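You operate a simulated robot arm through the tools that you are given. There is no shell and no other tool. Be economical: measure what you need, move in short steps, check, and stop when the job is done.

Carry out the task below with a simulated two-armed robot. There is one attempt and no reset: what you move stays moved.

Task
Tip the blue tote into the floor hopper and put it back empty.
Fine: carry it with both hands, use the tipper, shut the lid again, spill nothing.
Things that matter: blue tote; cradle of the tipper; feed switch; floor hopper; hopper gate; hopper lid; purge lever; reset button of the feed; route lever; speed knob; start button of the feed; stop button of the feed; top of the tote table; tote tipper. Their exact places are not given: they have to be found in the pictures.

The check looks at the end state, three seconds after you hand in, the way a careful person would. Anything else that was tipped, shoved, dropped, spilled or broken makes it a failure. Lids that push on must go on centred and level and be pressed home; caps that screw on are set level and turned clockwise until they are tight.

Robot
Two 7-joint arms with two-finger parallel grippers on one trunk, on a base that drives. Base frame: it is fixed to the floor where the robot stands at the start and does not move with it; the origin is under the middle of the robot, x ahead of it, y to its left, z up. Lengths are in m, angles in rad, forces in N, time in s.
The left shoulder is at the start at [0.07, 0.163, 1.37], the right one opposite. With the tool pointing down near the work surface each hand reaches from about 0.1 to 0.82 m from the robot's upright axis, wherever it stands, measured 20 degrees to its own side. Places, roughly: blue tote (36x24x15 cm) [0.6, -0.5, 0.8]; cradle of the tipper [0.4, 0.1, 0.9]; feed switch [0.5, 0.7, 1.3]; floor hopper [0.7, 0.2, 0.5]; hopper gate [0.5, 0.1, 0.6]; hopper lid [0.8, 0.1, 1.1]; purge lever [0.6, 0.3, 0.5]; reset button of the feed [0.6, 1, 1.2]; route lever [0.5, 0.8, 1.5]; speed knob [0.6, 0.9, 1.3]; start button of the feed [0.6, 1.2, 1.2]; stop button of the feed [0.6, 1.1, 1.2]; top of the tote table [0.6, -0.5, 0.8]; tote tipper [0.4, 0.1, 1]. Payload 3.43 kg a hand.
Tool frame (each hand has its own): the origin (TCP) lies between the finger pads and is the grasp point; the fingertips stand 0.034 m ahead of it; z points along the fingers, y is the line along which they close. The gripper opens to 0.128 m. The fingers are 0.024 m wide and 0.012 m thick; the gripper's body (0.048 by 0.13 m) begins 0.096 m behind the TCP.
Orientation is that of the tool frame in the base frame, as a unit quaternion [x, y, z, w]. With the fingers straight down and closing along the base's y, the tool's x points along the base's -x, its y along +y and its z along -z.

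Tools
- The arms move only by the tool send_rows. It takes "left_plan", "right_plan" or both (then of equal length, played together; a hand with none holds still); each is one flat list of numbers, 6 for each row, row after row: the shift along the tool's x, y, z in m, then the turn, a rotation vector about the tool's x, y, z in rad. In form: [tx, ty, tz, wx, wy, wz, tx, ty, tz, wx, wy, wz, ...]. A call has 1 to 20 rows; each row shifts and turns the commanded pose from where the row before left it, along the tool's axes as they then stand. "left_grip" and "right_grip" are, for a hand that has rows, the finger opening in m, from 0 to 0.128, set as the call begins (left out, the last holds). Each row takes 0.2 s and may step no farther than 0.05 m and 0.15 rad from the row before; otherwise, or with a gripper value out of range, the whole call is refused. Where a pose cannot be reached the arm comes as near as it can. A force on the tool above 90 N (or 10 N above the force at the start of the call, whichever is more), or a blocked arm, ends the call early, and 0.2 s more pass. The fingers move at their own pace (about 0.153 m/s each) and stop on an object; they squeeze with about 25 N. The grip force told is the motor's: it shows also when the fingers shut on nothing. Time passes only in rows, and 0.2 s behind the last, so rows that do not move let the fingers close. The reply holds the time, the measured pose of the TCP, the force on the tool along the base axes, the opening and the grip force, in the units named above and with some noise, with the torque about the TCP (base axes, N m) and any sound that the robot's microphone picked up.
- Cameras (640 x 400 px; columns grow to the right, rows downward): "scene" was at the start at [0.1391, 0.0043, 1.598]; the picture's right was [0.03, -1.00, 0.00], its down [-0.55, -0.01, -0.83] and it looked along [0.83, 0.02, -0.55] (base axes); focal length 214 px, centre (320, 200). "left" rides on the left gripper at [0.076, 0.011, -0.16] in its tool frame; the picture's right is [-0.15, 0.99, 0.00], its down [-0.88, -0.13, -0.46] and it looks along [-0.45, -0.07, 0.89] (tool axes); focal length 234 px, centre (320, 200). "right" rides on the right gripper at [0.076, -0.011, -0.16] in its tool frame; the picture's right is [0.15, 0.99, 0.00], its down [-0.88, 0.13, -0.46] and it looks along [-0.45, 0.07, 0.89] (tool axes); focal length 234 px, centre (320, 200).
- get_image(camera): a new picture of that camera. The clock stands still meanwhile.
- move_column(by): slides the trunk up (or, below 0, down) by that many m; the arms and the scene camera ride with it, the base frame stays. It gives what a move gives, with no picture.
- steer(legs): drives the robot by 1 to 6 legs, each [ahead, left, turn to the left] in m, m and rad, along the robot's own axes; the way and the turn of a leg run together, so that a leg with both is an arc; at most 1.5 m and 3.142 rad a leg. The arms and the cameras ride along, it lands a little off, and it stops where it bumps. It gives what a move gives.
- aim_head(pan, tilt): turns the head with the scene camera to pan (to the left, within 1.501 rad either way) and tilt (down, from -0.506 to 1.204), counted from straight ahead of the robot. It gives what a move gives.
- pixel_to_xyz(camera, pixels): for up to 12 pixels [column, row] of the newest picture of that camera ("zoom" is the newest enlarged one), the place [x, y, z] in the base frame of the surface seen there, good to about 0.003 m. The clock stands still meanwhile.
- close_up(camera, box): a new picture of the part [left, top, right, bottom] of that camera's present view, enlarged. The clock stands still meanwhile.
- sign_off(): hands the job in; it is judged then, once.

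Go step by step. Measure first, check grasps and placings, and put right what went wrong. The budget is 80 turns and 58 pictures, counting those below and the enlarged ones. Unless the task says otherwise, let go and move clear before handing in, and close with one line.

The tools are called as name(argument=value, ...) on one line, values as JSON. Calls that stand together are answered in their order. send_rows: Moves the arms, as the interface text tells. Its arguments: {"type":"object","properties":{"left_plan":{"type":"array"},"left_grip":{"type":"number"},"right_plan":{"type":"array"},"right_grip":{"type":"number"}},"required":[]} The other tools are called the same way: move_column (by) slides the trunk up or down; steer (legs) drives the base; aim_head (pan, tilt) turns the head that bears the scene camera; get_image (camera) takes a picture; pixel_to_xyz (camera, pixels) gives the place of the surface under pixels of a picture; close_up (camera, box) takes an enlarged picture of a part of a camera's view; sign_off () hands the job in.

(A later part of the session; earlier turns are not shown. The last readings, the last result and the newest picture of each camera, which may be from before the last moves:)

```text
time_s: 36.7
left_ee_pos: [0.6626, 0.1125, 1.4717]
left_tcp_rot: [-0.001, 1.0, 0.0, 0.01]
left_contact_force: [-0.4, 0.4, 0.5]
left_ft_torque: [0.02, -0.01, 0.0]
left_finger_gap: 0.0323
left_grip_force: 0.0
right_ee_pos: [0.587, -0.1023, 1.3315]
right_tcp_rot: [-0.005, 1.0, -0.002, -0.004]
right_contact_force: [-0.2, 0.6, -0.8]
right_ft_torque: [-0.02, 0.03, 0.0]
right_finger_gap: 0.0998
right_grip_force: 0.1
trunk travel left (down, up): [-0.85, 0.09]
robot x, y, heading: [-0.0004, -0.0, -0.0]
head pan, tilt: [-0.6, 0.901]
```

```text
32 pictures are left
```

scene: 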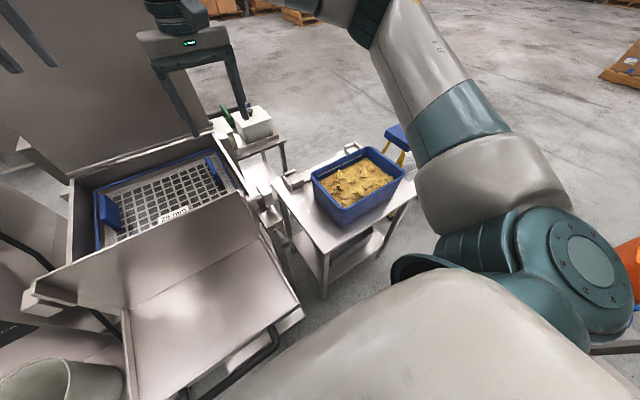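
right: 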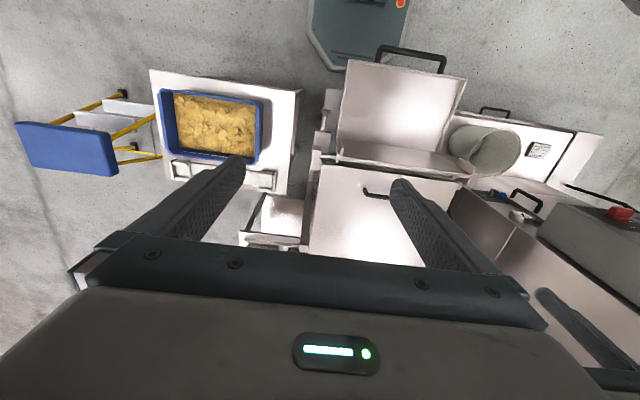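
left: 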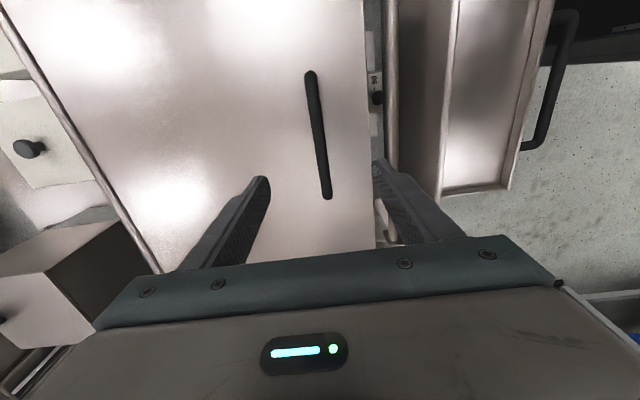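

The lid stays open. Before driving right towards the tote, I'll check the orange object at (630,255) and measure the tote corners.

pixel_to_xyz(camera="scene", pixels=[[633, 262], [610, 350], [361, 148], [403, 179], [347, 209], [313, 177], [400, 135], [325, 290]])

aim_head(pan=-1.3, tilt=0.9)

get_image(camera="scene")

```text
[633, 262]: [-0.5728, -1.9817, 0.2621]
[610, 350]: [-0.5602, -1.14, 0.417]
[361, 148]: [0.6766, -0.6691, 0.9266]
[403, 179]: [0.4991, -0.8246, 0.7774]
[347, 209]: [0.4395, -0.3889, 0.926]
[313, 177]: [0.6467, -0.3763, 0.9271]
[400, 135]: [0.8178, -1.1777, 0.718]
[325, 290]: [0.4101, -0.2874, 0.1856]
```

```text
time_s: 37.8
left_ee_pos: [0.6626, 0.1121, 1.4725]
left_tcp_rot: [-0.001, 1.0, -0.001, 0.012]
left_contact_force: [0.5, -0.2, 0.1]
left_ft_torque: [0.01, -0.02, 0.0]
left_finger_gap: 0.0325
left_grip_force: 0.0
right_ee_pos: [0.5872, -0.1019, 1.3312]
right_tcp_rot: [-0.004, 1.0, -0.001, -0.002]
right_contact_force: [0.0, 0.4, -0.3]
right_ft_torque: [0.0, -0.05, 0.01]
right_finger_gap: 0.1001
right_grip_force: 0.1
trunk travel left (down, up): [-0.85, 0.09]
robot x, y, heading: [-0.0001, -0.0001, -0.002]
head pan, tilt: [-1.3, 0.901]
```

```text
31 pictures are left
```

scene: 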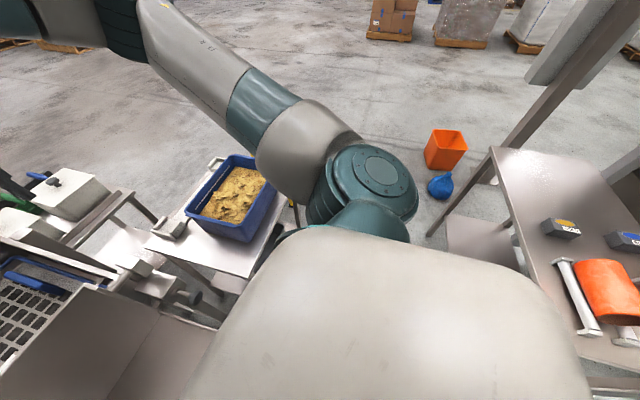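

There is a table at the rear right with its edge along (495,150)–(545,345). I'll measure its distance before moving sideways.

pixel_to_xyz(camera="scene", pixels=[[495, 152], [520, 240], [545, 330], [450, 215], [440, 145], [280, 235], [204, 217], [262, 160], [230, 157], [188, 212], [280, 178], [245, 238]])

close_up(camera="scene", box=[150, 130, 310, 260])

```text
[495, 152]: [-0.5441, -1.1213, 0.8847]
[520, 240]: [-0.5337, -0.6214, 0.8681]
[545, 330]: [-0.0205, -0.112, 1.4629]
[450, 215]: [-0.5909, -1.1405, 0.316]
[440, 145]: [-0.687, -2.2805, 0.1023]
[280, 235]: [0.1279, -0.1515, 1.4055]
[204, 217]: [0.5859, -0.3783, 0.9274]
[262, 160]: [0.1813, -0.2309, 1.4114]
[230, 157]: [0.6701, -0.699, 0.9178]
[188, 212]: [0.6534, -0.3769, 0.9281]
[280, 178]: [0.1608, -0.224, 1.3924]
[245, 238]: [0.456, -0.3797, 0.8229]
```

```text
3.08 times, centred on (230, 195) of scene
```

zoom: 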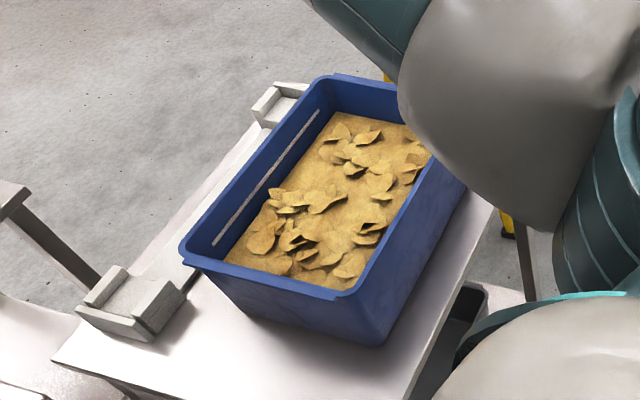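

The rear table's edge is at x≈−0.53, clear of a sideways move. The tote centre is about (0.56,−0.555), aligned to within ≈0.05 rad, and its short ends have a flanged rim. I'll drive 0.38 m to the right.

steer(legs=[[0, -0.38, 0]])

aim_head(pan=-0.3, tilt=0.95)

get_image(camera="scene")

get_image(camera="right")

```text
time_s: 40.2
left_ee_pos: [0.6627, -0.268, 1.4718]
left_tcp_rot: [-0.002, 1.0, -0.001, 0.01]
left_contact_force: [0.7, 0.9, 0.5]
left_ft_torque: [-0.03, 0.0, 0.01]
left_finger_gap: 0.0321
left_grip_force: 0.1
right_ee_pos: [0.5861, -0.4836, 1.3338]
right_tcp_rot: [-0.005, 1.0, -0.002, -0.004]
right_contact_force: [-0.5, -0.1, -0.6]
right_ft_torque: [0.0, 0.03, 0.05]
right_finger_gap: 0.0999
right_grip_force: 0.1
trunk travel left (down, up): [-0.85, 0.09]
robot x, y, heading: [-0.0058, -0.3818, -0.0]
head pan, tilt: [-1.3, 0.901]
```

```text
time_s: 41.5
left_ee_pos: [0.6623, -0.2702, 1.4729]
left_tcp_rot: [-0.001, 1.0, 0.0, 0.01]
left_contact_force: [-1.3, 0.1, 0.8]
left_ft_torque: [0.04, 0.01, -0.01]
left_finger_gap: 0.0319
left_grip_force: 0.1
right_ee_pos: [0.5852, -0.4854, 1.3324]
right_tcp_rot: [-0.005, 1.0, -0.003, -0.004]
right_contact_force: [0.3, -0.1, 0.7]
right_ft_torque: [0.02, -0.01, 0.0]
right_finger_gap: 0.1
right_grip_force: 0.1
trunk travel left (down, up): [-0.85, 0.09]
robot x, y, heading: [-0.0004, -0.3839, -0.004]
head pan, tilt: [-0.3, 0.949]
```

```text
29 pictures are left
```

scene: 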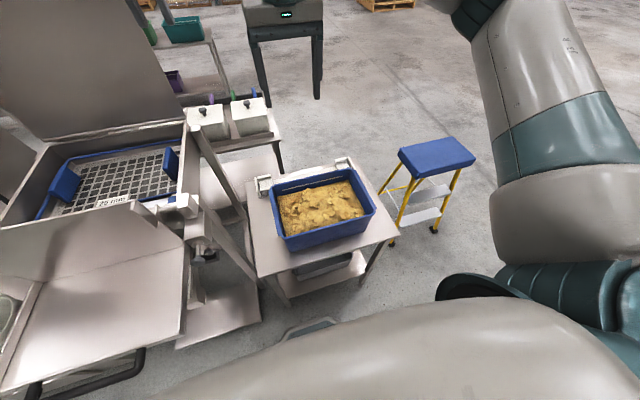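

```text
28 pictures are left
```

right: 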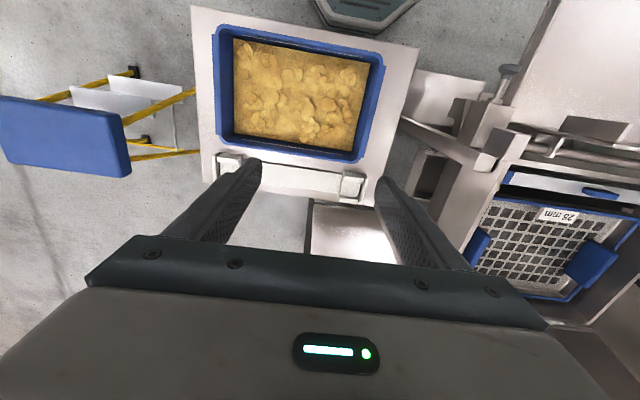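

The right camera shows the whole tote rim. I'll measure rim points and the contents.

pixel_to_xyz(camera="right", pixels=[[218, 60], [220, 90], [222, 120], [228, 90], [380, 80], [375, 105], [368, 130], [372, 100], [300, 37], [290, 152], [250, 90], [355, 95]])

close_up(camera="right", box=[190, 10, 420, 170])

```text
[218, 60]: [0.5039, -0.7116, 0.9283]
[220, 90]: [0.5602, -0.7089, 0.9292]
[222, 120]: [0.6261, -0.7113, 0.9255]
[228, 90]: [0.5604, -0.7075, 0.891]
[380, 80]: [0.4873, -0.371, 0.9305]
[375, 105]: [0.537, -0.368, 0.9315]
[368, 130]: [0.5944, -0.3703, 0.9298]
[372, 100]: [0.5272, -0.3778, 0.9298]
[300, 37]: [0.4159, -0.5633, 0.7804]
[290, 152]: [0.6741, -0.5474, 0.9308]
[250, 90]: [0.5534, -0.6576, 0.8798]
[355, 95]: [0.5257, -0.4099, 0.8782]
```

```text
2.50 times, centred on (305, 90) of right
```

zoom: 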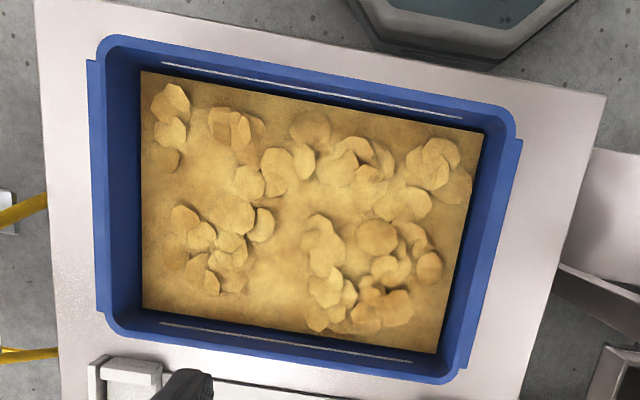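

The rim is aligned (yaw≈0), with its ends at y≈−0.711 and −0.370, rim z≈0.93 and centre x≈0.557. I'll bring both open hands above the two ends.

send_rows(left_plan=[0.0105, -0.0102, 0.042, 0, 0, 0, 0.0105, -0.0102, 0.042, 0, 0, 0, 0.0105, -0.0102, 0.042, 0, 0, 0, 0.0105, -0.0102, 0.042, 0, 0, 0, 0.0105, -0.0102, 0.042, 0, 0, 0, 0.0105, -0.0102, 0.042, 0, 0, 0, 0.0105, -0.0102, 0.042, 0, 0, 0, 0.0105, -0.0102, 0.042, 0, 0, 0, 0.0105, -0.0102, 0.042, 0, 0, 0, 0.0105, -0.0102, 0.042, 0, 0, 0], right_plan=[0.0028, -0.0228, 0.028, 0, 0, 0, 0.0028, -0.0228, 0.028, 0, 0, 0, 0.0028, -0.0228, 0.028, 0, 0, 0, 0.0028, -0.0228, 0.028, 0, 0, 0, 0.0028, -0.0228, 0.028, 0, 0, 0, 0.0028, -0.0228, 0.028, 0, 0, 0, 0.0028, -0.0228, 0.028, 0, 0, 0, 0.0028, -0.0228, 0.028, 0, 0, 0, 0.0028, -0.0228, 0.028, 0, 0, 0, 0.0028, -0.0228, 0.028, 0, 0, 0], left_grip=0.06, right_grip=0.06)

close_up(camera="scene", box=[220, 120, 420, 300])

get_image(camera="left")

```text
time_s: 43.7
left_ee_pos: [0.5646, -0.375, 1.0514]
left_tcp_rot: [-0.002, 1.0, 0.0, 0.01]
left_contact_force: [-0.1, -0.4, 0.5]
left_ft_torque: [0.02, -0.02, -0.02]
left_finger_gap: 0.0603
left_grip_force: 0.0
right_ee_pos: [0.5588, -0.7168, 1.0546]
right_tcp_rot: [-0.005, 1.0, -0.002, -0.003]
right_contact_force: [-0.7, 0.1, 0.8]
right_ft_torque: [-0.02, 0.01, 0.0]
right_finger_gap: 0.06
right_grip_force: 0.0
trunk travel left (down, up): [-0.85, 0.09]
robot x, y, heading: [-0.0019, -0.3854, -0.008]
head pan, tilt: [-0.3, 0.949]
```

```text
2.22 times, centred on (320, 210) of scene
```

zoom: 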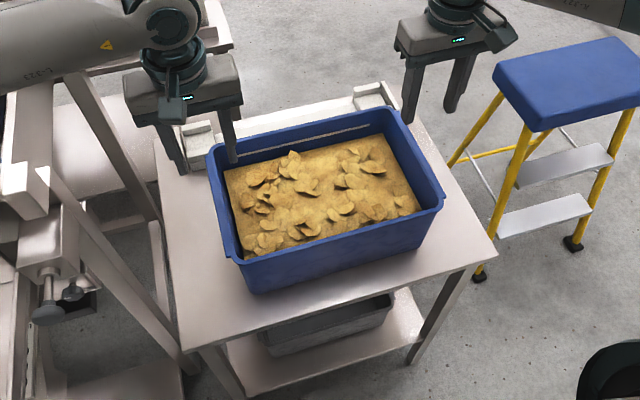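

```text
25 pictures are left
```

left: 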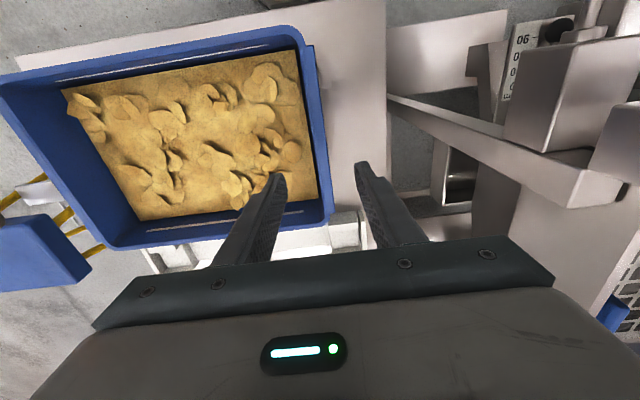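

Both ends sit between the open fingers. I'll descend to z≈0.923 with small corrections, then close both grips.

send_rows(left_plan=[0.007, 0.002, 0.042, 0, 0, 0, 0, 0, 0.042, 0, 0, 0, 0, 0, 0.043, 0, 0, 0], right_plan=[0, 0.003, 0.043, 0, 0, 0, 0, 0, 0.044, 0, 0, 0, 0, 0, 0.044, 0, 0, 0])

send_rows(left_plan=[0, 0, 0, 0, 0, 0, 0, 0, 0, 0, 0, 0, 0, 0, 0, 0, 0, 0], right_plan=[0, 0, 0, 0, 0, 0, 0, 0, 0, 0, 0, 0, 0, 0, 0, 0, 0, 0], left_grip=0.0, right_grip=0.0)

```text
time_s: 44.5
left_ee_pos: [0.5606, -0.3726, 0.9236]
left_tcp_rot: [-0.002, 1.0, -0.001, 0.011]
left_contact_force: [0.1, -0.1, 0.0]
left_ft_torque: [-0.02, -0.01, -0.01]
left_finger_gap: 0.0601
left_grip_force: 0.1
right_ee_pos: [0.5593, -0.7133, 0.9209]
right_tcp_rot: [-0.004, 1.0, -0.002, -0.004]
right_contact_force: [0.6, 0.8, -0.1]
right_ft_torque: [0.03, -0.03, 0.0]
right_finger_gap: 0.0601
right_grip_force: 0.1
trunk travel left (down, up): [-0.85, 0.09]
robot x, y, heading: [0.0026, -0.3809, -0.003]
head pan, tilt: [-0.3, 0.949]
```

```text
time_s: 45.3
left_ee_pos: [0.5609, -0.3718, 0.9246]
left_tcp_rot: [-0.001, 1.0, 0.002, 0.01]
left_contact_force: [-4.6, 10.9, 1.5]
left_ft_torque: [-0.83, -0.64, -0.26]
left_finger_gap: 0.0176
left_grip_force: 25.3
right_ee_pos: [0.5592, -0.7132, 0.921]
right_tcp_rot: [-0.004, 1.0, -0.003, -0.003]
right_contact_force: [3.1, -10.1, -0.4]
right_ft_torque: [0.88, 0.14, -0.59]
right_finger_gap: 0.018
right_grip_force: 24.4
trunk travel left (down, up): [-0.85, 0.09]
robot x, y, heading: [0.0007, -0.3821, 0.001]
head pan, tilt: [-0.3, 0.949]
```

Both hands hold the rim with gaps of about 18 mm. I'll do a small test lift.

send_rows(left_plan=[0, 0, -0.01, 0, 0, 0, 0, 0, -0.01, 0, 0, 0, 0, 0, -0.02, 0, 0, 0, 0, 0, 0, 0, 0, 0], right_plan=[0, 0, -0.01, 0, 0, 0, 0, 0, -0.01, 0, 0, 0, 0, 0, -0.02, 0, 0, 0, 0, 0, 0, 0, 0, 0])

close_up(camera="scene", box=[220, 120, 420, 300])

pixel_to_xyz(camera="zoom", pixels=[[235, 250], [430, 215], [250, 290], [430, 240]])

```text
time_s: 46.3
left_ee_pos: [0.5599, -0.3717, 0.964]
left_tcp_rot: [-0.001, 1.0, -0.001, 0.01]
left_contact_force: [0.2, -1.0, -0.2]
left_ft_torque: [-0.01, -0.01, -0.03]
left_finger_gap: 0.0
left_grip_force: 24.9
right_ee_pos: [0.5586, -0.7117, 0.9639]
right_tcp_rot: [-0.004, 1.0, -0.002, -0.002]
right_contact_force: [-1.6, 0.8, 3.1]
right_ft_torque: [0.04, 0.0, 0.05]
right_finger_gap: 0.0
right_grip_force: 25.4
trunk travel left (down, up): [-0.85, 0.09]
robot x, y, heading: [-0.0003, -0.383, -0.002]
head pan, tilt: [-0.3, 0.949]
```

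```text
2.22 times, centred on (320, 210) of scene
```

zoom: 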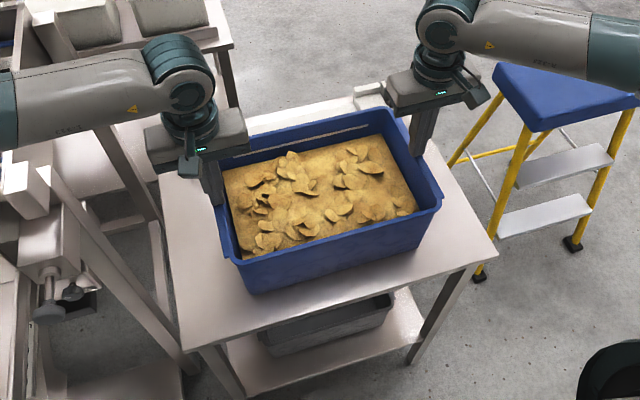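

```text
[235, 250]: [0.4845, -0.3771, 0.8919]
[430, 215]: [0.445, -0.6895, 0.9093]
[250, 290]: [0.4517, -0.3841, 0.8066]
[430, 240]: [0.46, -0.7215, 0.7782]
```

Both hands slipped off: the gaps are 0, and the tote has not moved. Friction on the rim isn't enough, so I'll carry it by its end lips. Each hand will act as a two-prong fork, tilted 30° and hooked under the lip from outside. I'll raise, roll and tilt the hands first.

send_rows(left_plan=[0, 0.018, -0.03, 0, 0, 0, 0, 0.018, -0.03, 0, 0, 0, 0, 0.018, -0.03, 0, 0, 0, 0, 0.018, -0.03, 0, 0, 0, 0, 0.018, -0.03, 0, 0, 0, 0, 0, 0, 0, 0, -0.1428, 0, 0, 0, 0, 0, -0.1428, 0, 0, 0, 0, 0, -0.1428, 0, 0, 0, 0, 0, -0.1428, 0, 0, 0, 0, 0, -0.1428, 0, 0, 0, 0, 0, -0.1428, 0, 0, 0, 0, 0, -0.1428, 0, 0, 0, 0, 0, -0.1428, 0, 0, 0, 0, 0, -0.1428, 0, 0, 0, 0, 0, -0.1428, 0, 0, 0, 0, 0, -0.1428, 0, 0, 0, 0, 0.13, 0, 0, 0, 0, 0, 0.13, 0, 0, 0, 0, 0, 0.13, 0, 0, 0, 0, 0, 0.13, 0], right_plan=[0, -0.018, -0.03, 0, 0, 0, 0, -0.018, -0.03, 0, 0, 0, 0, -0.018, -0.03, 0, 0, 0, 0, -0.018, -0.03, 0, 0, 0, 0, -0.018, -0.03, 0, 0, 0, 0, 0, 0, 0, 0, 0.1428, 0, 0, 0, 0, 0, 0.1428, 0, 0, 0, 0, 0, 0.1428, 0, 0, 0, 0, 0, 0.1428, 0, 0, 0, 0, 0, 0.1428, 0, 0, 0, 0, 0, 0.1428, 0, 0, 0, 0, 0, 0.1428, 0, 0, 0, 0, 0, 0.1428, 0, 0, 0, 0, 0, 0.1428, 0, 0, 0, 0, 0, 0.1428, 0, 0, 0, 0, 0, 0.1428, 0, 0, 0, 0, 0.13, 0, 0, 0, 0, 0, 0.13, 0, 0, 0, 0, 0, 0.13, 0, 0, 0, 0, 0, 0.13, 0])

get_image(camera="right")

```text
time_s: 50.5
left_ee_pos: [0.557, -0.2813, 1.1137]
left_tcp_rot: [-0.681, 0.685, -0.19, -0.175]
left_contact_force: [-0.2, -0.6, -0.3]
left_ft_torque: [0.03, -0.02, 0.0]
left_finger_gap: 0.0003
left_grip_force: 24.9
right_ee_pos: [0.5588, -0.8016, 1.1142]
right_tcp_rot: [0.681, 0.686, 0.178, -0.184]
right_contact_force: [-0.7, 0.2, -0.5]
right_ft_torque: [-0.01, -0.03, 0.0]
right_finger_gap: 0.0001
right_grip_force: 25.0
trunk travel left (down, up): [-0.85, 0.09]
robot x, y, heading: [-0.0044, -0.3826, 0.001]
head pan, tilt: [-0.3, 0.949]
```

```text
23 pictures are left
```

right: 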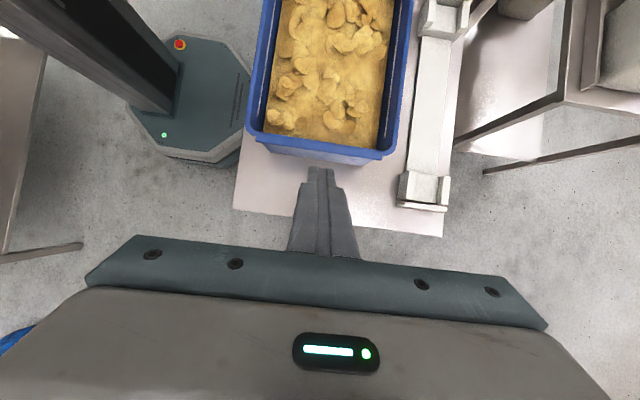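

Both tilted poses are reachable. I'll look closely at the end lip, near (320,145).

close_up(camera="right", box=[235, 105, 415, 215])

pixel_to_xyz(camera="right", pixels=[[300, 140], [300, 145], [300, 149], [300, 153], [300, 158], [300, 163], [255, 137], [385, 155], [248, 128], [396, 148]])

```text
3.56 times, centred on (325, 160) of right
```

zoom: 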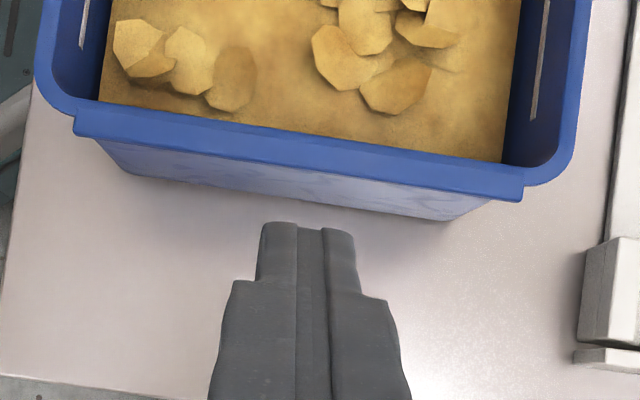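

```text
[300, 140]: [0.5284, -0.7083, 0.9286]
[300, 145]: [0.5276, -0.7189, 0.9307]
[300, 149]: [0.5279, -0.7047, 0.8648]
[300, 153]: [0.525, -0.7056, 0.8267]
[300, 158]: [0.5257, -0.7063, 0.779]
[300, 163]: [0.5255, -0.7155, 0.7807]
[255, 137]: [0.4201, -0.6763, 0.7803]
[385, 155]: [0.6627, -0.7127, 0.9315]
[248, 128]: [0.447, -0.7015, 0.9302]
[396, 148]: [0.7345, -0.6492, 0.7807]
```

The end lip overhangs the outer wall by about 17 mm (wall y≈−0.705, lip edge −0.722), which makes a good hook. I need the left hand's clearance to the tipper block, so I'll measure that.

pixel_to_xyz(camera="scene", pixels=[[170, 198], [183, 196], [195, 196], [198, 205], [197, 215], [188, 212], [200, 240], [206, 250], [213, 254], [192, 228], [180, 215]])

close_up(camera="scene", box=[120, 120, 400, 300])

```text
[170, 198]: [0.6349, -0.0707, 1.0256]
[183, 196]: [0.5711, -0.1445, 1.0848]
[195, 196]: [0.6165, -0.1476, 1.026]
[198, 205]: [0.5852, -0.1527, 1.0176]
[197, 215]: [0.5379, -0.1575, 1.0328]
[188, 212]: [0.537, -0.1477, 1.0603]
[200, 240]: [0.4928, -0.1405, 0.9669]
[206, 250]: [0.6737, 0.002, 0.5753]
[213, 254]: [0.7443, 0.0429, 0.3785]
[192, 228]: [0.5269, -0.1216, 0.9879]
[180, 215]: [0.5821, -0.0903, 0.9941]
```

```text
2.22 times, centred on (260, 210) of scene
```

zoom: 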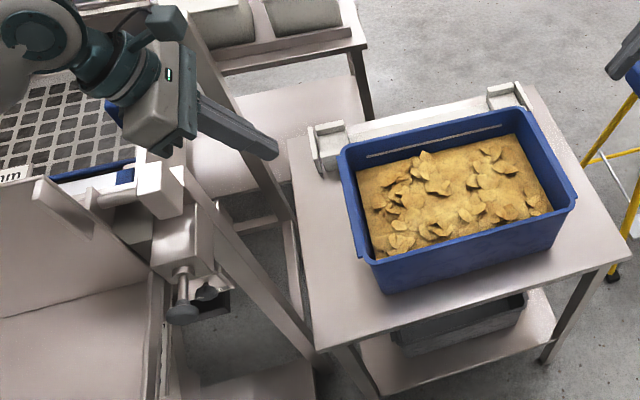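

The block's outer face is at y=−0.158 and its top at z=1.085. There is enough room if the hands descend vertically and tilt only once low. I'll do that with the forks opened to 0.10.

send_rows(left_plan=[0, 0, 0, 0, -0.13, 0, 0, 0, 0, 0, -0.13, 0, 0, 0, 0, 0, -0.13, 0, 0, 0, 0, 0, -0.13, 0, 0.0098, 0, 0.0458, 0, 0, 0, 0.0098, 0, 0.0458, 0, 0, 0, 0.0098, 0, 0.0458, 0, 0, 0, 0.0098, 0, 0.0458, 0, 0, 0, 0.0098, 0, 0.0458, 0, 0, 0, 0, 0, 0, 0, 0.13, 0, 0, 0, 0, 0, 0.13, 0, 0, 0, 0, 0, 0.13, 0, 0, 0, 0, 0, 0.13, 0, 0.0139, 0, 0.008, 0, 0, 0], right_plan=[0, 0, 0, 0, -0.13, 0, 0, 0, 0, 0, -0.13, 0, 0, 0, 0, 0, -0.13, 0, 0, 0, 0, 0, -0.13, 0, 0.0098, 0, 0.0458, 0, 0, 0, 0.0098, 0, 0.0458, 0, 0, 0, 0.0098, 0, 0.0458, 0, 0, 0, 0.0098, 0, 0.0458, 0, 0, 0, 0.0098, 0, 0.0458, 0, 0, 0, 0, 0, 0, 0, 0.13, 0, 0, 0, 0, 0, 0.13, 0, 0, 0, 0, 0, 0.13, 0, 0, 0, 0, 0, 0.13, 0, 0.0139, 0, 0.008, 0, 0, 0], left_grip=0.1, right_grip=0.1)

close_up(camera="scene", box=[180, 100, 420, 260])

```text
time_s: 53.5
left_ee_pos: [0.5633, -0.3461, 0.8833]
left_tcp_rot: [-0.681, 0.685, -0.189, -0.176]
left_contact_force: [-0.4, -1.1, 0.0]
left_ft_torque: [0.01, 0.01, -0.01]
left_finger_gap: 0.1
left_grip_force: 0.1
right_ee_pos: [0.5585, -0.7368, 0.8822]
right_tcp_rot: [0.681, 0.687, 0.177, -0.185]
right_contact_force: [0.5, -0.4, -0.1]
right_ft_torque: [0.01, 0.01, 0.04]
right_finger_gap: 0.1003
right_grip_force: 0.0
trunk travel left (down, up): [-0.85, 0.09]
robot x, y, heading: [0.0021, -0.3841, 0.001]
head pan, tilt: [-0.3, 0.949]
```

```text
2.50 times, centred on (300, 180) of scene
```

zoom: 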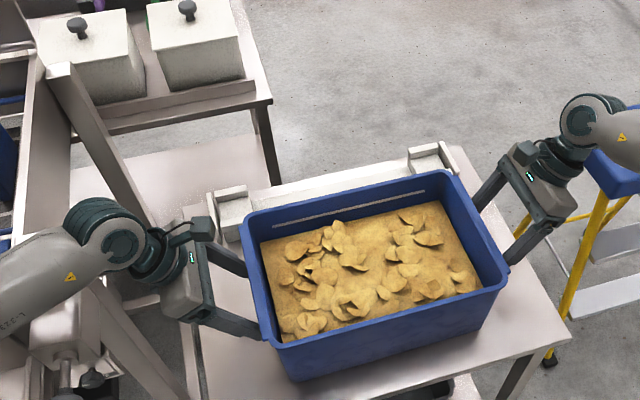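

Both forks are under the lips. I'll ease in 2 mm and raise slowly until the load shows.

send_rows(left_plan=[0.0067, 0, -0.0077, 0, 0, 0, 0.005, 0, -0.0087, 0, 0, 0, 0.005, 0, -0.0087, 0, 0, 0, 0.005, 0, -0.0087, 0, 0, 0, 0, 0, 0, 0, 0, 0], right_plan=[0.0067, 0, -0.0077, 0, 0, 0, 0.005, 0, -0.0087, 0, 0, 0, 0.005, 0, -0.0087, 0, 0, 0, 0.005, 0, -0.0087, 0, 0, 0, 0, 0, 0, 0, 0, 0])

close_up(camera="scene", box=[180, 100, 420, 260])

```text
time_s: 54.7
left_ee_pos: [0.5627, -0.3481, 0.9233]
left_tcp_rot: [-0.683, 0.684, -0.188, -0.174]
left_contact_force: [0.1, 5.9, -4.3]
left_ft_torque: [0.14, 0.2, 0.29]
left_finger_gap: 0.0999
left_grip_force: 0.2
right_ee_pos: [0.5581, -0.7367, 0.9224]
right_tcp_rot: [0.681, 0.686, 0.177, -0.183]
right_contact_force: [-1.0, -5.0, -1.4]
right_ft_torque: [-0.14, 0.13, -0.2]
right_finger_gap: 0.0999
right_grip_force: 0.0
trunk travel left (down, up): [-0.85, 0.09]
robot x, y, heading: [-0.0014, -0.381, 0.003]
head pan, tilt: [-0.3, 0.949]
```

```text
2.50 times, centred on (300, 180) of scene
```

zoom: 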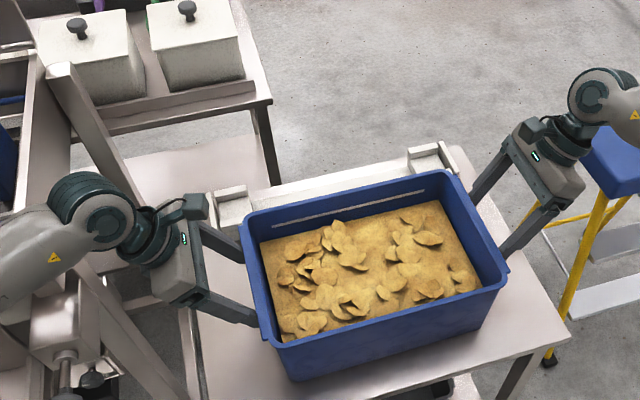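

Contact is starting, at about 5 N on each side. I'll continue raising another 3 cm.

send_rows(left_plan=[0.005, 0, -0.0087, 0, 0, 0, 0.005, 0, -0.0087, 0, 0, 0, 0.005, 0, -0.0087, 0, 0, 0, 0, 0, 0, 0, 0, 0], right_plan=[0.005, 0, -0.0087, 0, 0, 0, 0.005, 0, -0.0087, 0, 0, 0, 0.005, 0, -0.0087, 0, 0, 0, 0, 0, 0, 0, 0, 0])

get_image(camera="scene")

pixel_to_xyz(camera="scene", pixels=[[310, 232], [288, 236], [365, 213], [290, 178], [345, 168], [283, 215], [378, 205]])

```text
time_s: 55.7
left_ee_pos: [0.5587, -0.3485, 0.9557]
left_tcp_rot: [-0.683, 0.684, -0.189, -0.174]
left_contact_force: [2.3, 8.4, -4.2]
left_ft_torque: [0.12, 0.3, 0.47]
left_finger_gap: 0.1013
left_grip_force: 0.8
right_ee_pos: [0.5568, -0.7375, 0.9531]
right_tcp_rot: [0.681, 0.686, 0.179, -0.182]
right_contact_force: [-1.7, -9.5, -4.5]
right_ft_torque: [-0.11, -0.28, 0.23]
right_finger_gap: 0.1003
right_grip_force: 0.2
trunk travel left (down, up): [-0.85, 0.09]
robot x, y, heading: [-0.0005, -0.3791, -0.006]
head pan, tilt: [-0.3, 0.949]
```

```text
18 pictures are left
```

scene: 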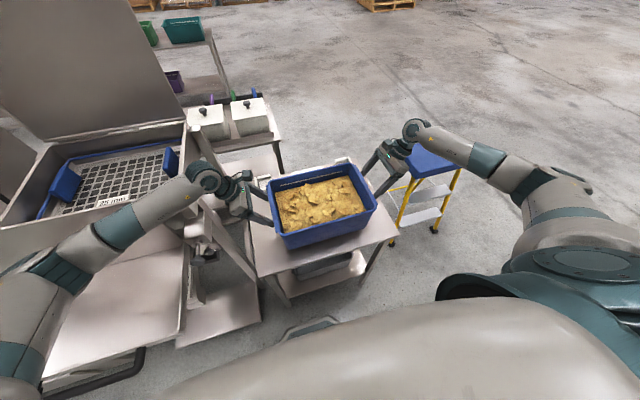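

```text
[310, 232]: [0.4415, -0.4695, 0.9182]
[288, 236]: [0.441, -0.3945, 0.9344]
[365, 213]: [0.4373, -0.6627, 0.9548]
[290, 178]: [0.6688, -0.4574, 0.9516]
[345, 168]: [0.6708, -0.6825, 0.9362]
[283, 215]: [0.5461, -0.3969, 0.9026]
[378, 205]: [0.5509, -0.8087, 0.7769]
```

The tote is lifted about 22 mm and level, with ≈4.5 N on each hand vertically, so it's light. I'll raise it further and draw it back to x≈0.39.

send_rows(left_plan=[0.005, 0, -0.0087, 0, 0, 0, 0.00995, 0, -0.01736, 0, 0, 0, 0.00995, 0, -0.01736, 0, 0, 0, 0.00995, 0, -0.01736, 0, 0, 0, 0.00995, 0, -0.01736, 0, 0, 0, 0.00995, 0, -0.01736, 0, 0, 0, 0.00995, 0, -0.01736, 0, 0, 0, 0.00995, 0, -0.01736, 0, 0, 0, 0.00995, 0, -0.01736, 0, 0, 0, 0.00995, 0, -0.01736, 0, 0, 0, 0.00995, 0, -0.01736, 0, 0, 0, 0.00995, 0, -0.01736, 0, 0, 0, 0.00995, 0, -0.01736, 0, 0, 0, 0.00995, 0, -0.01736, 0, 0, 0, 0, 0, 0, 0, 0, 0], right_plan=[0.005, 0, -0.0087, 0, 0, 0, 0.00995, 0, -0.01736, 0, 0, 0, 0.00995, 0, -0.01736, 0, 0, 0, 0.00995, 0, -0.01736, 0, 0, 0, 0.00995, 0, -0.01736, 0, 0, 0, 0.00995, 0, -0.01736, 0, 0, 0, 0.00995, 0, -0.01736, 0, 0, 0, 0.00995, 0, -0.01736, 0, 0, 0, 0.00995, 0, -0.01736, 0, 0, 0, 0.00995, 0, -0.01736, 0, 0, 0, 0.00995, 0, -0.01736, 0, 0, 0, 0.00995, 0, -0.01736, 0, 0, 0, 0.00995, 0, -0.01736, 0, 0, 0, 0.00995, 0, -0.01736, 0, 0, 0, 0, 0, 0, 0, 0, 0])

send_rows(left_plan=[0, 0.01, 0, 0, 0, 0, 0, 0.02, 0, 0, 0, 0, 0, 0.02, 0, 0, 0, 0, 0, 0.02, 0, 0, 0, 0, 0, 0.02, 0, 0, 0, 0, 0, 0.02, 0, 0, 0, 0, 0, 0.02, 0, 0, 0, 0, 0, 0.02, 0, 0, 0, 0, 0, 0.015, 0, 0, 0, 0, 0, 0, 0, 0, 0, 0], right_plan=[0, -0.01, 0, 0, 0, 0, 0, -0.02, 0, 0, 0, 0, 0, -0.02, 0, 0, 0, 0, 0, -0.02, 0, 0, 0, 0, 0, -0.02, 0, 0, 0, 0, 0, -0.02, 0, 0, 0, 0, 0, -0.02, 0, 0, 0, 0, 0, -0.02, 0, 0, 0, 0, 0, -0.015, 0, 0, 0, 0, 0, 0, 0, 0, 0, 0])

get_image(camera="scene")

```text
time_s: 58.9
left_ee_pos: [0.5578, -0.3449, 1.2241]
left_tcp_rot: [0.684, -0.683, 0.188, 0.174]
left_contact_force: [8.5, 33.7, -5.1]
left_ft_torque: [0.24, 0.27, 2.02]
left_finger_gap: 0.1043
left_grip_force: 4.0
right_ee_pos: [0.5599, -0.7339, 1.2238]
right_tcp_rot: [0.681, 0.687, 0.176, -0.184]
right_contact_force: [-7.1, -33.8, -4.5]
right_ft_torque: [-0.25, -0.24, 1.17]
right_finger_gap: 0.103
right_grip_force: 2.7
trunk travel left (down, up): [-0.85, 0.09]
robot x, y, heading: [0.0017, -0.3828, -0.002]
head pan, tilt: [-0.3, 0.949]
```

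```text
time_s: 61.1
left_ee_pos: [0.3927, -0.3477, 1.2203]
left_tcp_rot: [-0.683, 0.684, -0.188, -0.174]
left_contact_force: [6.5, 37.6, -3.0]
left_ft_torque: [0.12, 0.21, 2.12]
left_finger_gap: 0.1033
left_grip_force: 3.1
right_ee_pos: [0.396, -0.7369, 1.2247]
right_tcp_rot: [0.681, 0.687, 0.175, -0.182]
right_contact_force: [-6.4, -37.1, -5.9]
right_ft_torque: [-0.83, -0.13, 0.27]
right_finger_gap: 0.1028
right_grip_force: 3.0
trunk travel left (down, up): [-0.85, 0.09]
robot x, y, heading: [0.002, -0.3841, -0.003]
head pan, tilt: [-0.3, 0.949]
```

```text
17 pictures are left
```

scene: 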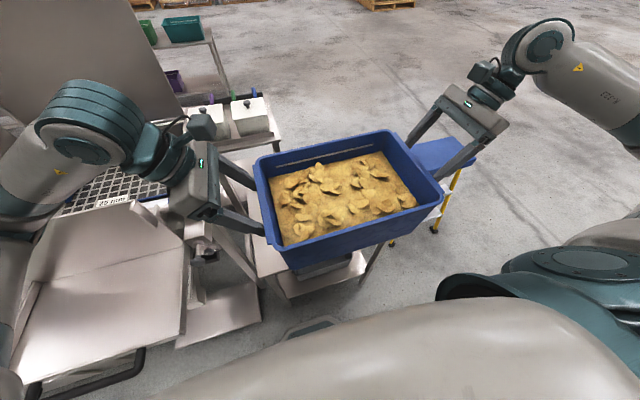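

The tote is held level at TCP z≈1.22 with about 37 N of squeeze. I'll drive 0.40 m left, which keeps the tote above the cradle lip and clear of the back wall.

steer(legs=[[0, 0.2, 0], [0, 0.2, 0]])

aim_head(pan=0.0, tilt=1.0)

get_image(camera="scene")

```text
time_s: 63.8
left_ee_pos: [0.3927, 0.0452, 1.2205]
left_tcp_rot: [-0.683, 0.685, -0.186, -0.172]
left_contact_force: [5.3, 36.5, -2.7]
left_ft_torque: [0.29, 0.15, 2.16]
left_finger_gap: 0.1034
left_grip_force: 2.6
right_ee_pos: [0.3945, -0.3434, 1.2243]
right_tcp_rot: [0.682, 0.685, 0.176, -0.183]
right_contact_force: [-5.8, -37.5, -6.8]
right_ft_torque: [-0.79, -0.07, 0.16]
right_finger_gap: 0.1027
right_grip_force: 3.1
trunk travel left (down, up): [-0.85, 0.09]
robot x, y, heading: [-0.0023, 0.0169, -0.007]
head pan, tilt: [-0.3, 0.949]
```

```text
time_s: 64.6
left_ee_pos: [0.393, 0.0487, 1.2194]
left_tcp_rot: [-0.683, 0.685, -0.188, -0.172]
left_contact_force: [2.9, 10.2, -4.7]
left_ft_torque: [0.07, 0.38, 0.55]
left_finger_gap: 0.1016
left_grip_force: 1.2
right_ee_pos: [0.3951, -0.3395, 1.2257]
right_tcp_rot: [0.682, 0.686, 0.174, -0.182]
right_contact_force: [-1.8, -9.6, -4.1]
right_ft_torque: [-0.1, -0.35, 0.53]
right_finger_gap: 0.1014
right_grip_force: 0.9
trunk travel left (down, up): [-0.85, 0.09]
robot x, y, heading: [0.0013, 0.0191, -0.003]
head pan, tilt: [0.0, 1.0]
```

```text
16 pictures are left
```

scene: 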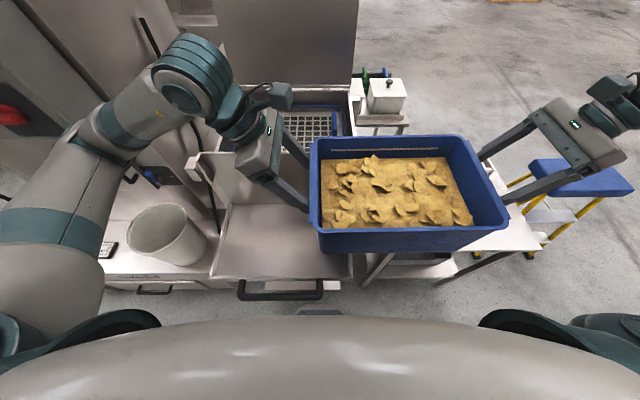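

The tote is half over the cradle at y≈−0.146 and needs +0.27. I'll check where the black rod at (200,150) is, along with the bucket and the side strips, before moving the left hand towards them.

pixel_to_xyz(camera="scene", pixels=[[152, 40], [198, 130], [203, 175], [214, 215], [160, 212], [190, 225], [208, 178], [213, 279], [350, 279], [223, 195], [195, 170], [240, 290]])

```text
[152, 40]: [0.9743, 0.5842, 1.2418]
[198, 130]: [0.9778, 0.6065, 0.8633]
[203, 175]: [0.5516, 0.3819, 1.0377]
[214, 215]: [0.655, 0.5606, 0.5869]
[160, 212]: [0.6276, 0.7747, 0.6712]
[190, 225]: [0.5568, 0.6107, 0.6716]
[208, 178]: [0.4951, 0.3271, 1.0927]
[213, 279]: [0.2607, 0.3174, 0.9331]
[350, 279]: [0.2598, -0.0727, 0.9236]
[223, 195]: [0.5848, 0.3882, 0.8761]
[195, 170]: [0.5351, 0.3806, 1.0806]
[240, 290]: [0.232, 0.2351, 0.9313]
```

The rod, bucket and strips are all clear. I'll shift the tote +0.272 in y and −0.006 in x to centre it over the cradle.

send_rows(left_plan=[-0.00908, 0.0005, -0.0052, 0, 0, 0, -0.01815, 0.0005, -0.0104, 0, 0, 0, -0.01815, 0.0005, -0.0104, 0, 0, 0, -0.01815, 0.0005, -0.0104, 0, 0, 0, -0.01815, 0.0005, -0.0104, 0, 0, 0, -0.01815, 0.0005, -0.0104, 0, 0, 0, -0.01815, 0.0005, -0.0104, 0, 0, 0, -0.01815, 0.0005, -0.0104, 0, 0, 0, -0.01815, 0.0005, -0.0104, 0, 0, 0, -0.01815, 0.0005, -0.0104, 0, 0, 0, -0.01815, 0.0005, -0.0104, 0, 0, 0, -0.01815, 0.0005, -0.0104, 0, 0, 0, -0.01815, 0, -0.0104, 0, 0, 0, -0.00908, 0, -0.0052, 0, 0, 0, 0, 0, 0, 0, 0, 0], right_plan=[0.00908, -0.0005, 0.0052, 0, 0, 0, 0.01815, -0.0005, 0.0104, 0, 0, 0, 0.01815, -0.0005, 0.0104, 0, 0, 0, 0.01815, -0.0005, 0.0104, 0, 0, 0, 0.01815, -0.0005, 0.0104, 0, 0, 0, 0.01815, -0.0005, 0.0104, 0, 0, 0, 0.01815, -0.0005, 0.0104, 0, 0, 0, 0.01815, -0.0005, 0.0104, 0, 0, 0, 0.01815, -0.0005, 0.0104, 0, 0, 0, 0.01815, -0.0005, 0.0104, 0, 0, 0, 0.01815, -0.0005, 0.0104, 0, 0, 0, 0.01815, -0.0005, 0.0104, 0, 0, 0, 0.01815, 0, 0.0104, 0, 0, 0, 0.00908, 0, 0.0052, 0, 0, 0, 0, 0, 0, 0, 0, 0])

get_image(camera="scene")

pixel_to_xyz(camera="scene", pixels=[[205, 225], [362, 225], [215, 140], [345, 140], [280, 222], [280, 142]])

```text
time_s: 67.8
left_ee_pos: [0.3867, 0.3195, 1.222]
left_tcp_rot: [-0.683, 0.685, -0.188, -0.173]
left_contact_force: [4.7, 27.5, -4.2]
left_ft_torque: [0.48, 0.2, 1.58]
left_finger_gap: 0.1021
left_grip_force: 2.4
right_ee_pos: [0.3873, -0.0683, 1.2229]
right_tcp_rot: [0.683, 0.686, 0.175, -0.182]
right_contact_force: [-4.2, -27.9, -4.5]
right_ft_torque: [-0.4, -0.19, -0.02]
right_finger_gap: 0.1017
right_grip_force: 1.0
trunk travel left (down, up): [-0.85, 0.09]
robot x, y, heading: [0.0021, 0.0143, -0.005]
head pan, tilt: [0.0, 1.0]
```

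```text
15 pictures are left
```

scene: 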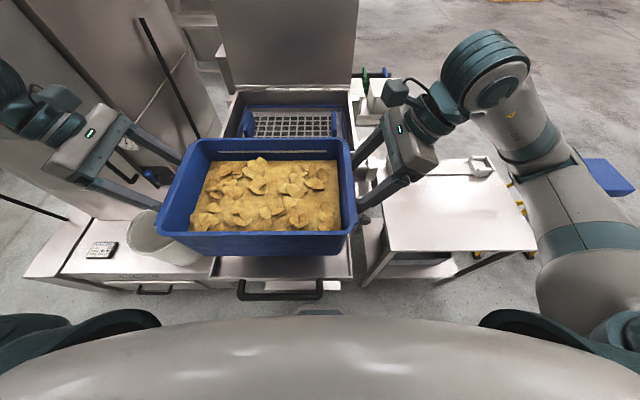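

```text
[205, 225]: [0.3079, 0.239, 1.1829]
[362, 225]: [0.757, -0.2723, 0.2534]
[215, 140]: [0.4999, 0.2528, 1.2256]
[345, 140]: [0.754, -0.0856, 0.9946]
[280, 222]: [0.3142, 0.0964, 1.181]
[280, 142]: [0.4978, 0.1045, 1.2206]
```

The tote is centred over the cradle. I'll lower it 0.14 m first.

send_rows(left_plan=[-0.005, 0, 0.0087, 0, 0, 0, -0.00995, 0, 0.01736, 0, 0, 0, -0.00995, 0, 0.01736, 0, 0, 0, -0.00995, 0, 0.01736, 0, 0, 0, -0.00995, 0, 0.01736, 0, 0, 0, -0.00995, 0, 0.01736, 0, 0, 0, -0.00995, 0, 0.01736, 0, 0, 0, -0.005, 0, 0.0087, 0, 0, 0], right_plan=[-0.005, 0, 0.0087, 0, 0, 0, -0.00995, 0, 0.01736, 0, 0, 0, -0.00995, 0, 0.01736, 0, 0, 0, -0.00995, 0, 0.01736, 0, 0, 0, -0.00995, 0, 0.01736, 0, 0, 0, -0.00995, 0, 0.01736, 0, 0, 0, -0.00995, 0, 0.01736, 0, 0, 0, -0.005, 0, 0.0087, 0, 0, 0])

close_up(camera="scene", box=[160, 110, 400, 310])

pixel_to_xyz(camera="zoom", pixels=[[150, 365], [480, 365], [320, 110], [320, 320], [130, 300], [510, 300]])

```text
time_s: 69.6
left_ee_pos: [0.3894, 0.3207, 1.0817]
left_tcp_rot: [-0.682, 0.685, -0.189, -0.173]
left_contact_force: [-0.5, 4.2, -4.3]
left_ft_torque: [0.1, -0.26, -0.17]
left_finger_gap: 0.1002
left_grip_force: 0.5
right_ee_pos: [0.387, -0.0687, 1.0819]
right_tcp_rot: [0.681, 0.686, 0.176, -0.184]
right_contact_force: [0.6, -2.7, -4.6]
right_ft_torque: [-0.12, 0.24, -0.17]
right_finger_gap: 0.1004
right_grip_force: 0.3
trunk travel left (down, up): [-0.85, 0.09]
robot x, y, heading: [-0.0022, 0.0146, -0.009]
head pan, tilt: [0.0, 1.0]
```

```text
2.00 times, centred on (280, 210) of scene
```

zoom: 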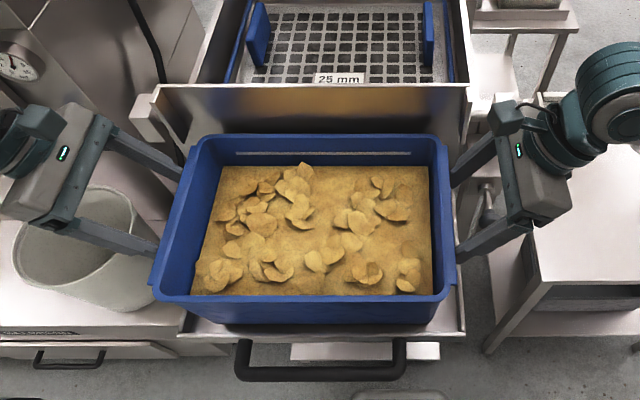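

```text
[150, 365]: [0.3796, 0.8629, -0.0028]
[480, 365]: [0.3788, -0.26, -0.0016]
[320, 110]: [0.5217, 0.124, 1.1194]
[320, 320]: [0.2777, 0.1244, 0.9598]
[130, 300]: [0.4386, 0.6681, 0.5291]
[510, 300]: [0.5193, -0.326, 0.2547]
```

The tote sits inside the cradle outline with its near wall at x≈0.278 and is about 1.5 cm above the floor. I'll lower it the rest of the way and unload the forks.

send_rows(left_plan=[-0.004, 0, 0.0069, 0, 0, 0, -0.004, 0, 0.0069, 0, 0, 0, -0.004, 0, 0.0069, 0, 0, 0, -0.004, 0, 0.0069, 0, 0, 0, 0, 0, 0, 0, 0, 0], right_plan=[-0.004, 0, 0.0069, 0, 0, 0, -0.004, 0, 0.0069, 0, 0, 0, -0.004, 0, 0.0069, 0, 0, 0, -0.004, 0, 0.0069, 0, 0, 0, 0, 0, 0, 0, 0, 0])

get_image(camera="scene")

pixel_to_xyz(camera="scene", pixels=[[310, 260], [310, 180], [242, 259], [380, 258], [250, 260], [370, 260]])

```text
time_s: 70.8
left_ee_pos: [0.3898, 0.3214, 1.0493]
left_tcp_rot: [-0.682, 0.686, -0.188, -0.173]
left_contact_force: [-0.3, -0.3, -0.5]
left_ft_torque: [-0.01, 0.0, 0.0]
left_finger_gap: 0.0999
left_grip_force: 0.0
right_ee_pos: [0.3847, -0.0705, 1.0504]
right_tcp_rot: [0.682, 0.686, 0.176, -0.183]
right_contact_force: [0.0, 0.0, -0.3]
right_ft_torque: [0.03, 0.03, -0.01]
right_finger_gap: 0.0998
right_grip_force: 0.1
trunk travel left (down, up): [-0.85, 0.09]
robot x, y, heading: [0.0019, 0.0182, -0.005]
head pan, tilt: [0.0, 1.0]
```

```text
13 pictures are left
```

scene: 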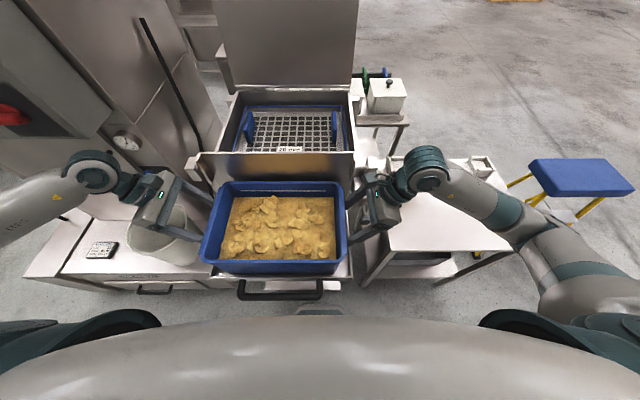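

```text
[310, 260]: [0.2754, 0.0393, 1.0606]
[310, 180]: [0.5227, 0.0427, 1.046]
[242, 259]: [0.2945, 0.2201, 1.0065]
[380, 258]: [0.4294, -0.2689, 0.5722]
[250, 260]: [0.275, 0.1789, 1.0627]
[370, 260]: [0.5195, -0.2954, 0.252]
```

The tote is seated with rim z≈1.06 and the forks carry no load. I'll draw both forks out sideways, raise them and straighten the hands.

send_rows(left_plan=[-0.0174, 0, -0.0099, 0, 0, 0, -0.0174, 0, -0.0099, 0, 0, 0, -0.0174, 0, -0.0099, 0, 0, 0, 0.0199, 0, -0.0347, 0, 0, 0, 0.0199, 0, -0.0347, 0, 0, 0, 0.0199, 0, -0.0347, 0, 0, 0, 0.0199, 0, -0.0347, 0, 0, 0, 0, 0, 0, 0, -0.13, 0, 0, 0, 0, 0, -0.13, 0, 0, 0, 0, 0, -0.13, 0, 0, 0, 0, 0, -0.13, 0], right_plan=[-0.0174, 0, -0.0099, 0, 0, 0, -0.0174, 0, -0.0099, 0, 0, 0, -0.0174, 0, -0.0099, 0, 0, 0, 0.0199, 0, -0.0347, 0, 0, 0, 0.0199, 0, -0.0347, 0, 0, 0, 0.0199, 0, -0.0347, 0, 0, 0, 0.0199, 0, -0.0347, 0, 0, 0, 0, 0, 0, 0, -0.13, 0, 0, 0, 0, 0, -0.13, 0, 0, 0, 0, 0, -0.13, 0, 0, 0, 0, 0, -0.13, 0])

steer(legs=[[-0.16, 0, 0]])

```text
time_s: 73.2
left_ee_pos: [0.3881, 0.379, 1.2089]
left_tcp_rot: [0.707, -0.707, 0.005, -0.011]
left_contact_force: [-0.6, 0.6, -0.7]
left_ft_torque: [0.02, -0.01, 0.0]
left_finger_gap: 0.0997
left_grip_force: 0.0
right_ee_pos: [0.3865, -0.1276, 1.2107]
right_tcp_rot: [0.705, 0.709, -0.007, 0.001]
right_contact_force: [-0.1, -0.3, 0.0]
right_ft_torque: [-0.02, 0.03, -0.03]
right_finger_gap: 0.1
right_grip_force: 0.0
trunk travel left (down, up): [-0.85, 0.09]
robot x, y, heading: [-0.0004, 0.0194, -0.001]
head pan, tilt: [0.0, 1.0]
```

```text
time_s: 74.7
left_ee_pos: [0.2321, 0.3801, 1.2093]
left_tcp_rot: [-0.706, 0.709, -0.006, 0.009]
left_contact_force: [0.1, -0.2, -0.3]
left_ft_torque: [-0.01, 0.05, 0.01]
left_finger_gap: 0.1
left_grip_force: 0.1
right_ee_pos: [0.2312, -0.128, 1.2097]
right_tcp_rot: [0.705, 0.709, -0.007, 0.0]
right_contact_force: [0.3, -0.2, 0.7]
right_ft_torque: [0.01, 0.0, 0.03]
right_finger_gap: 0.1
right_grip_force: 0.0
trunk travel left (down, up): [-0.85, 0.09]
robot x, y, heading: [-0.1525, 0.0127, -0.01]
head pan, tilt: [0.0, 1.0]
```

Hands are clear and the robot is back at x≈−0.15. I'll bring the left hand round to the front of the tipper handle bar (≈(0.229, 0.124, 0.923)), pitched about 25° below horizontal with the fingers above and below the bar.

send_rows(left_plan=[0.0366, 0.009, 0, 0, 0, 0, 0.0366, 0.009, 0, 0, 0, 0, 0.0366, 0.009, 0, 0, 0, 0, 0.0366, 0.009, 0, 0, 0, 0, 0.0366, 0.009, 0, 0, 0, 0, 0.0366, 0.009, 0, 0, 0, 0, 0.0366, 0.009, 0, 0, 0, 0, 0, 0, 0, 0.1418, 0, 0, 0, 0, 0, 0.1418, 0, 0, 0, 0, 0, 0.1418, 0, 0, 0, 0, 0, 0.1418, 0, 0, 0, 0, 0, 0.1418, 0, 0, 0, 0, 0, 0.1418, 0, 0, 0, 0, 0, 0.1418, 0, 0, 0, 0, 0, 0.1418, 0, 0], left_grip=0.036)

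send_rows(left_plan=[0, 0.039, 0.0182, 0, 0, 0, 0, 0.039, 0.0182, 0, 0, 0, 0, 0.039, 0.0182, 0, 0, 0, 0, 0.039, 0.0182, 0, 0, 0])

```text
time_s: 77.8
left_ee_pos: [0.3314, 0.0164, 1.2497]
left_tcp_rot: [-0.59, 0.593, -0.386, 0.389]
left_contact_force: [0.2, 0.4, -0.3]
left_ft_torque: [0.0, -0.04, 0.05]
left_finger_gap: 0.036
left_grip_force: 0.1
left hand out of reach, approached as far as the arm can: row 2, 3, 4, 5, 8, 9, 10, 11, 12, 13, 14, 15
right_ee_pos: [0.2274, -0.1307, 1.2122]
right_tcp_rot: [0.705, 0.709, -0.005, 0.0]
right_contact_force: [-0.2, 0.5, 0.2]
right_ft_torque: [0.06, -0.02, -0.01]
right_finger_gap: 0.1003
right_grip_force: 0.0
trunk travel left (down, up): [-0.85, 0.09]
robot x, y, heading: [-0.1586, 0.0149, -0.006]
head pan, tilt: [0.0, 1.0]
```

```text
time_s: 78.8
left_ee_pos: [0.3349, 0.0212, 1.0756]
left_tcp_rot: [-0.591, 0.593, -0.386, 0.387]
left_contact_force: [2.0, 0.8, 1.4]
left_ft_torque: [0.02, 0.09, -0.07]
left_finger_gap: 0.0343
left_grip_force: 0.0
right_ee_pos: [0.2281, -0.1278, 1.2118]
right_tcp_rot: [0.705, 0.709, -0.007, 0.0]
right_contact_force: [-1.1, -0.3, -0.1]
right_ft_torque: [0.0, 0.04, 0.01]
right_finger_gap: 0.1001
right_grip_force: 0.1
trunk travel left (down, up): [-0.85, 0.09]
robot x, y, heading: [-0.1607, 0.0149, -0.004]
head pan, tilt: [0.0, 1.0]
```

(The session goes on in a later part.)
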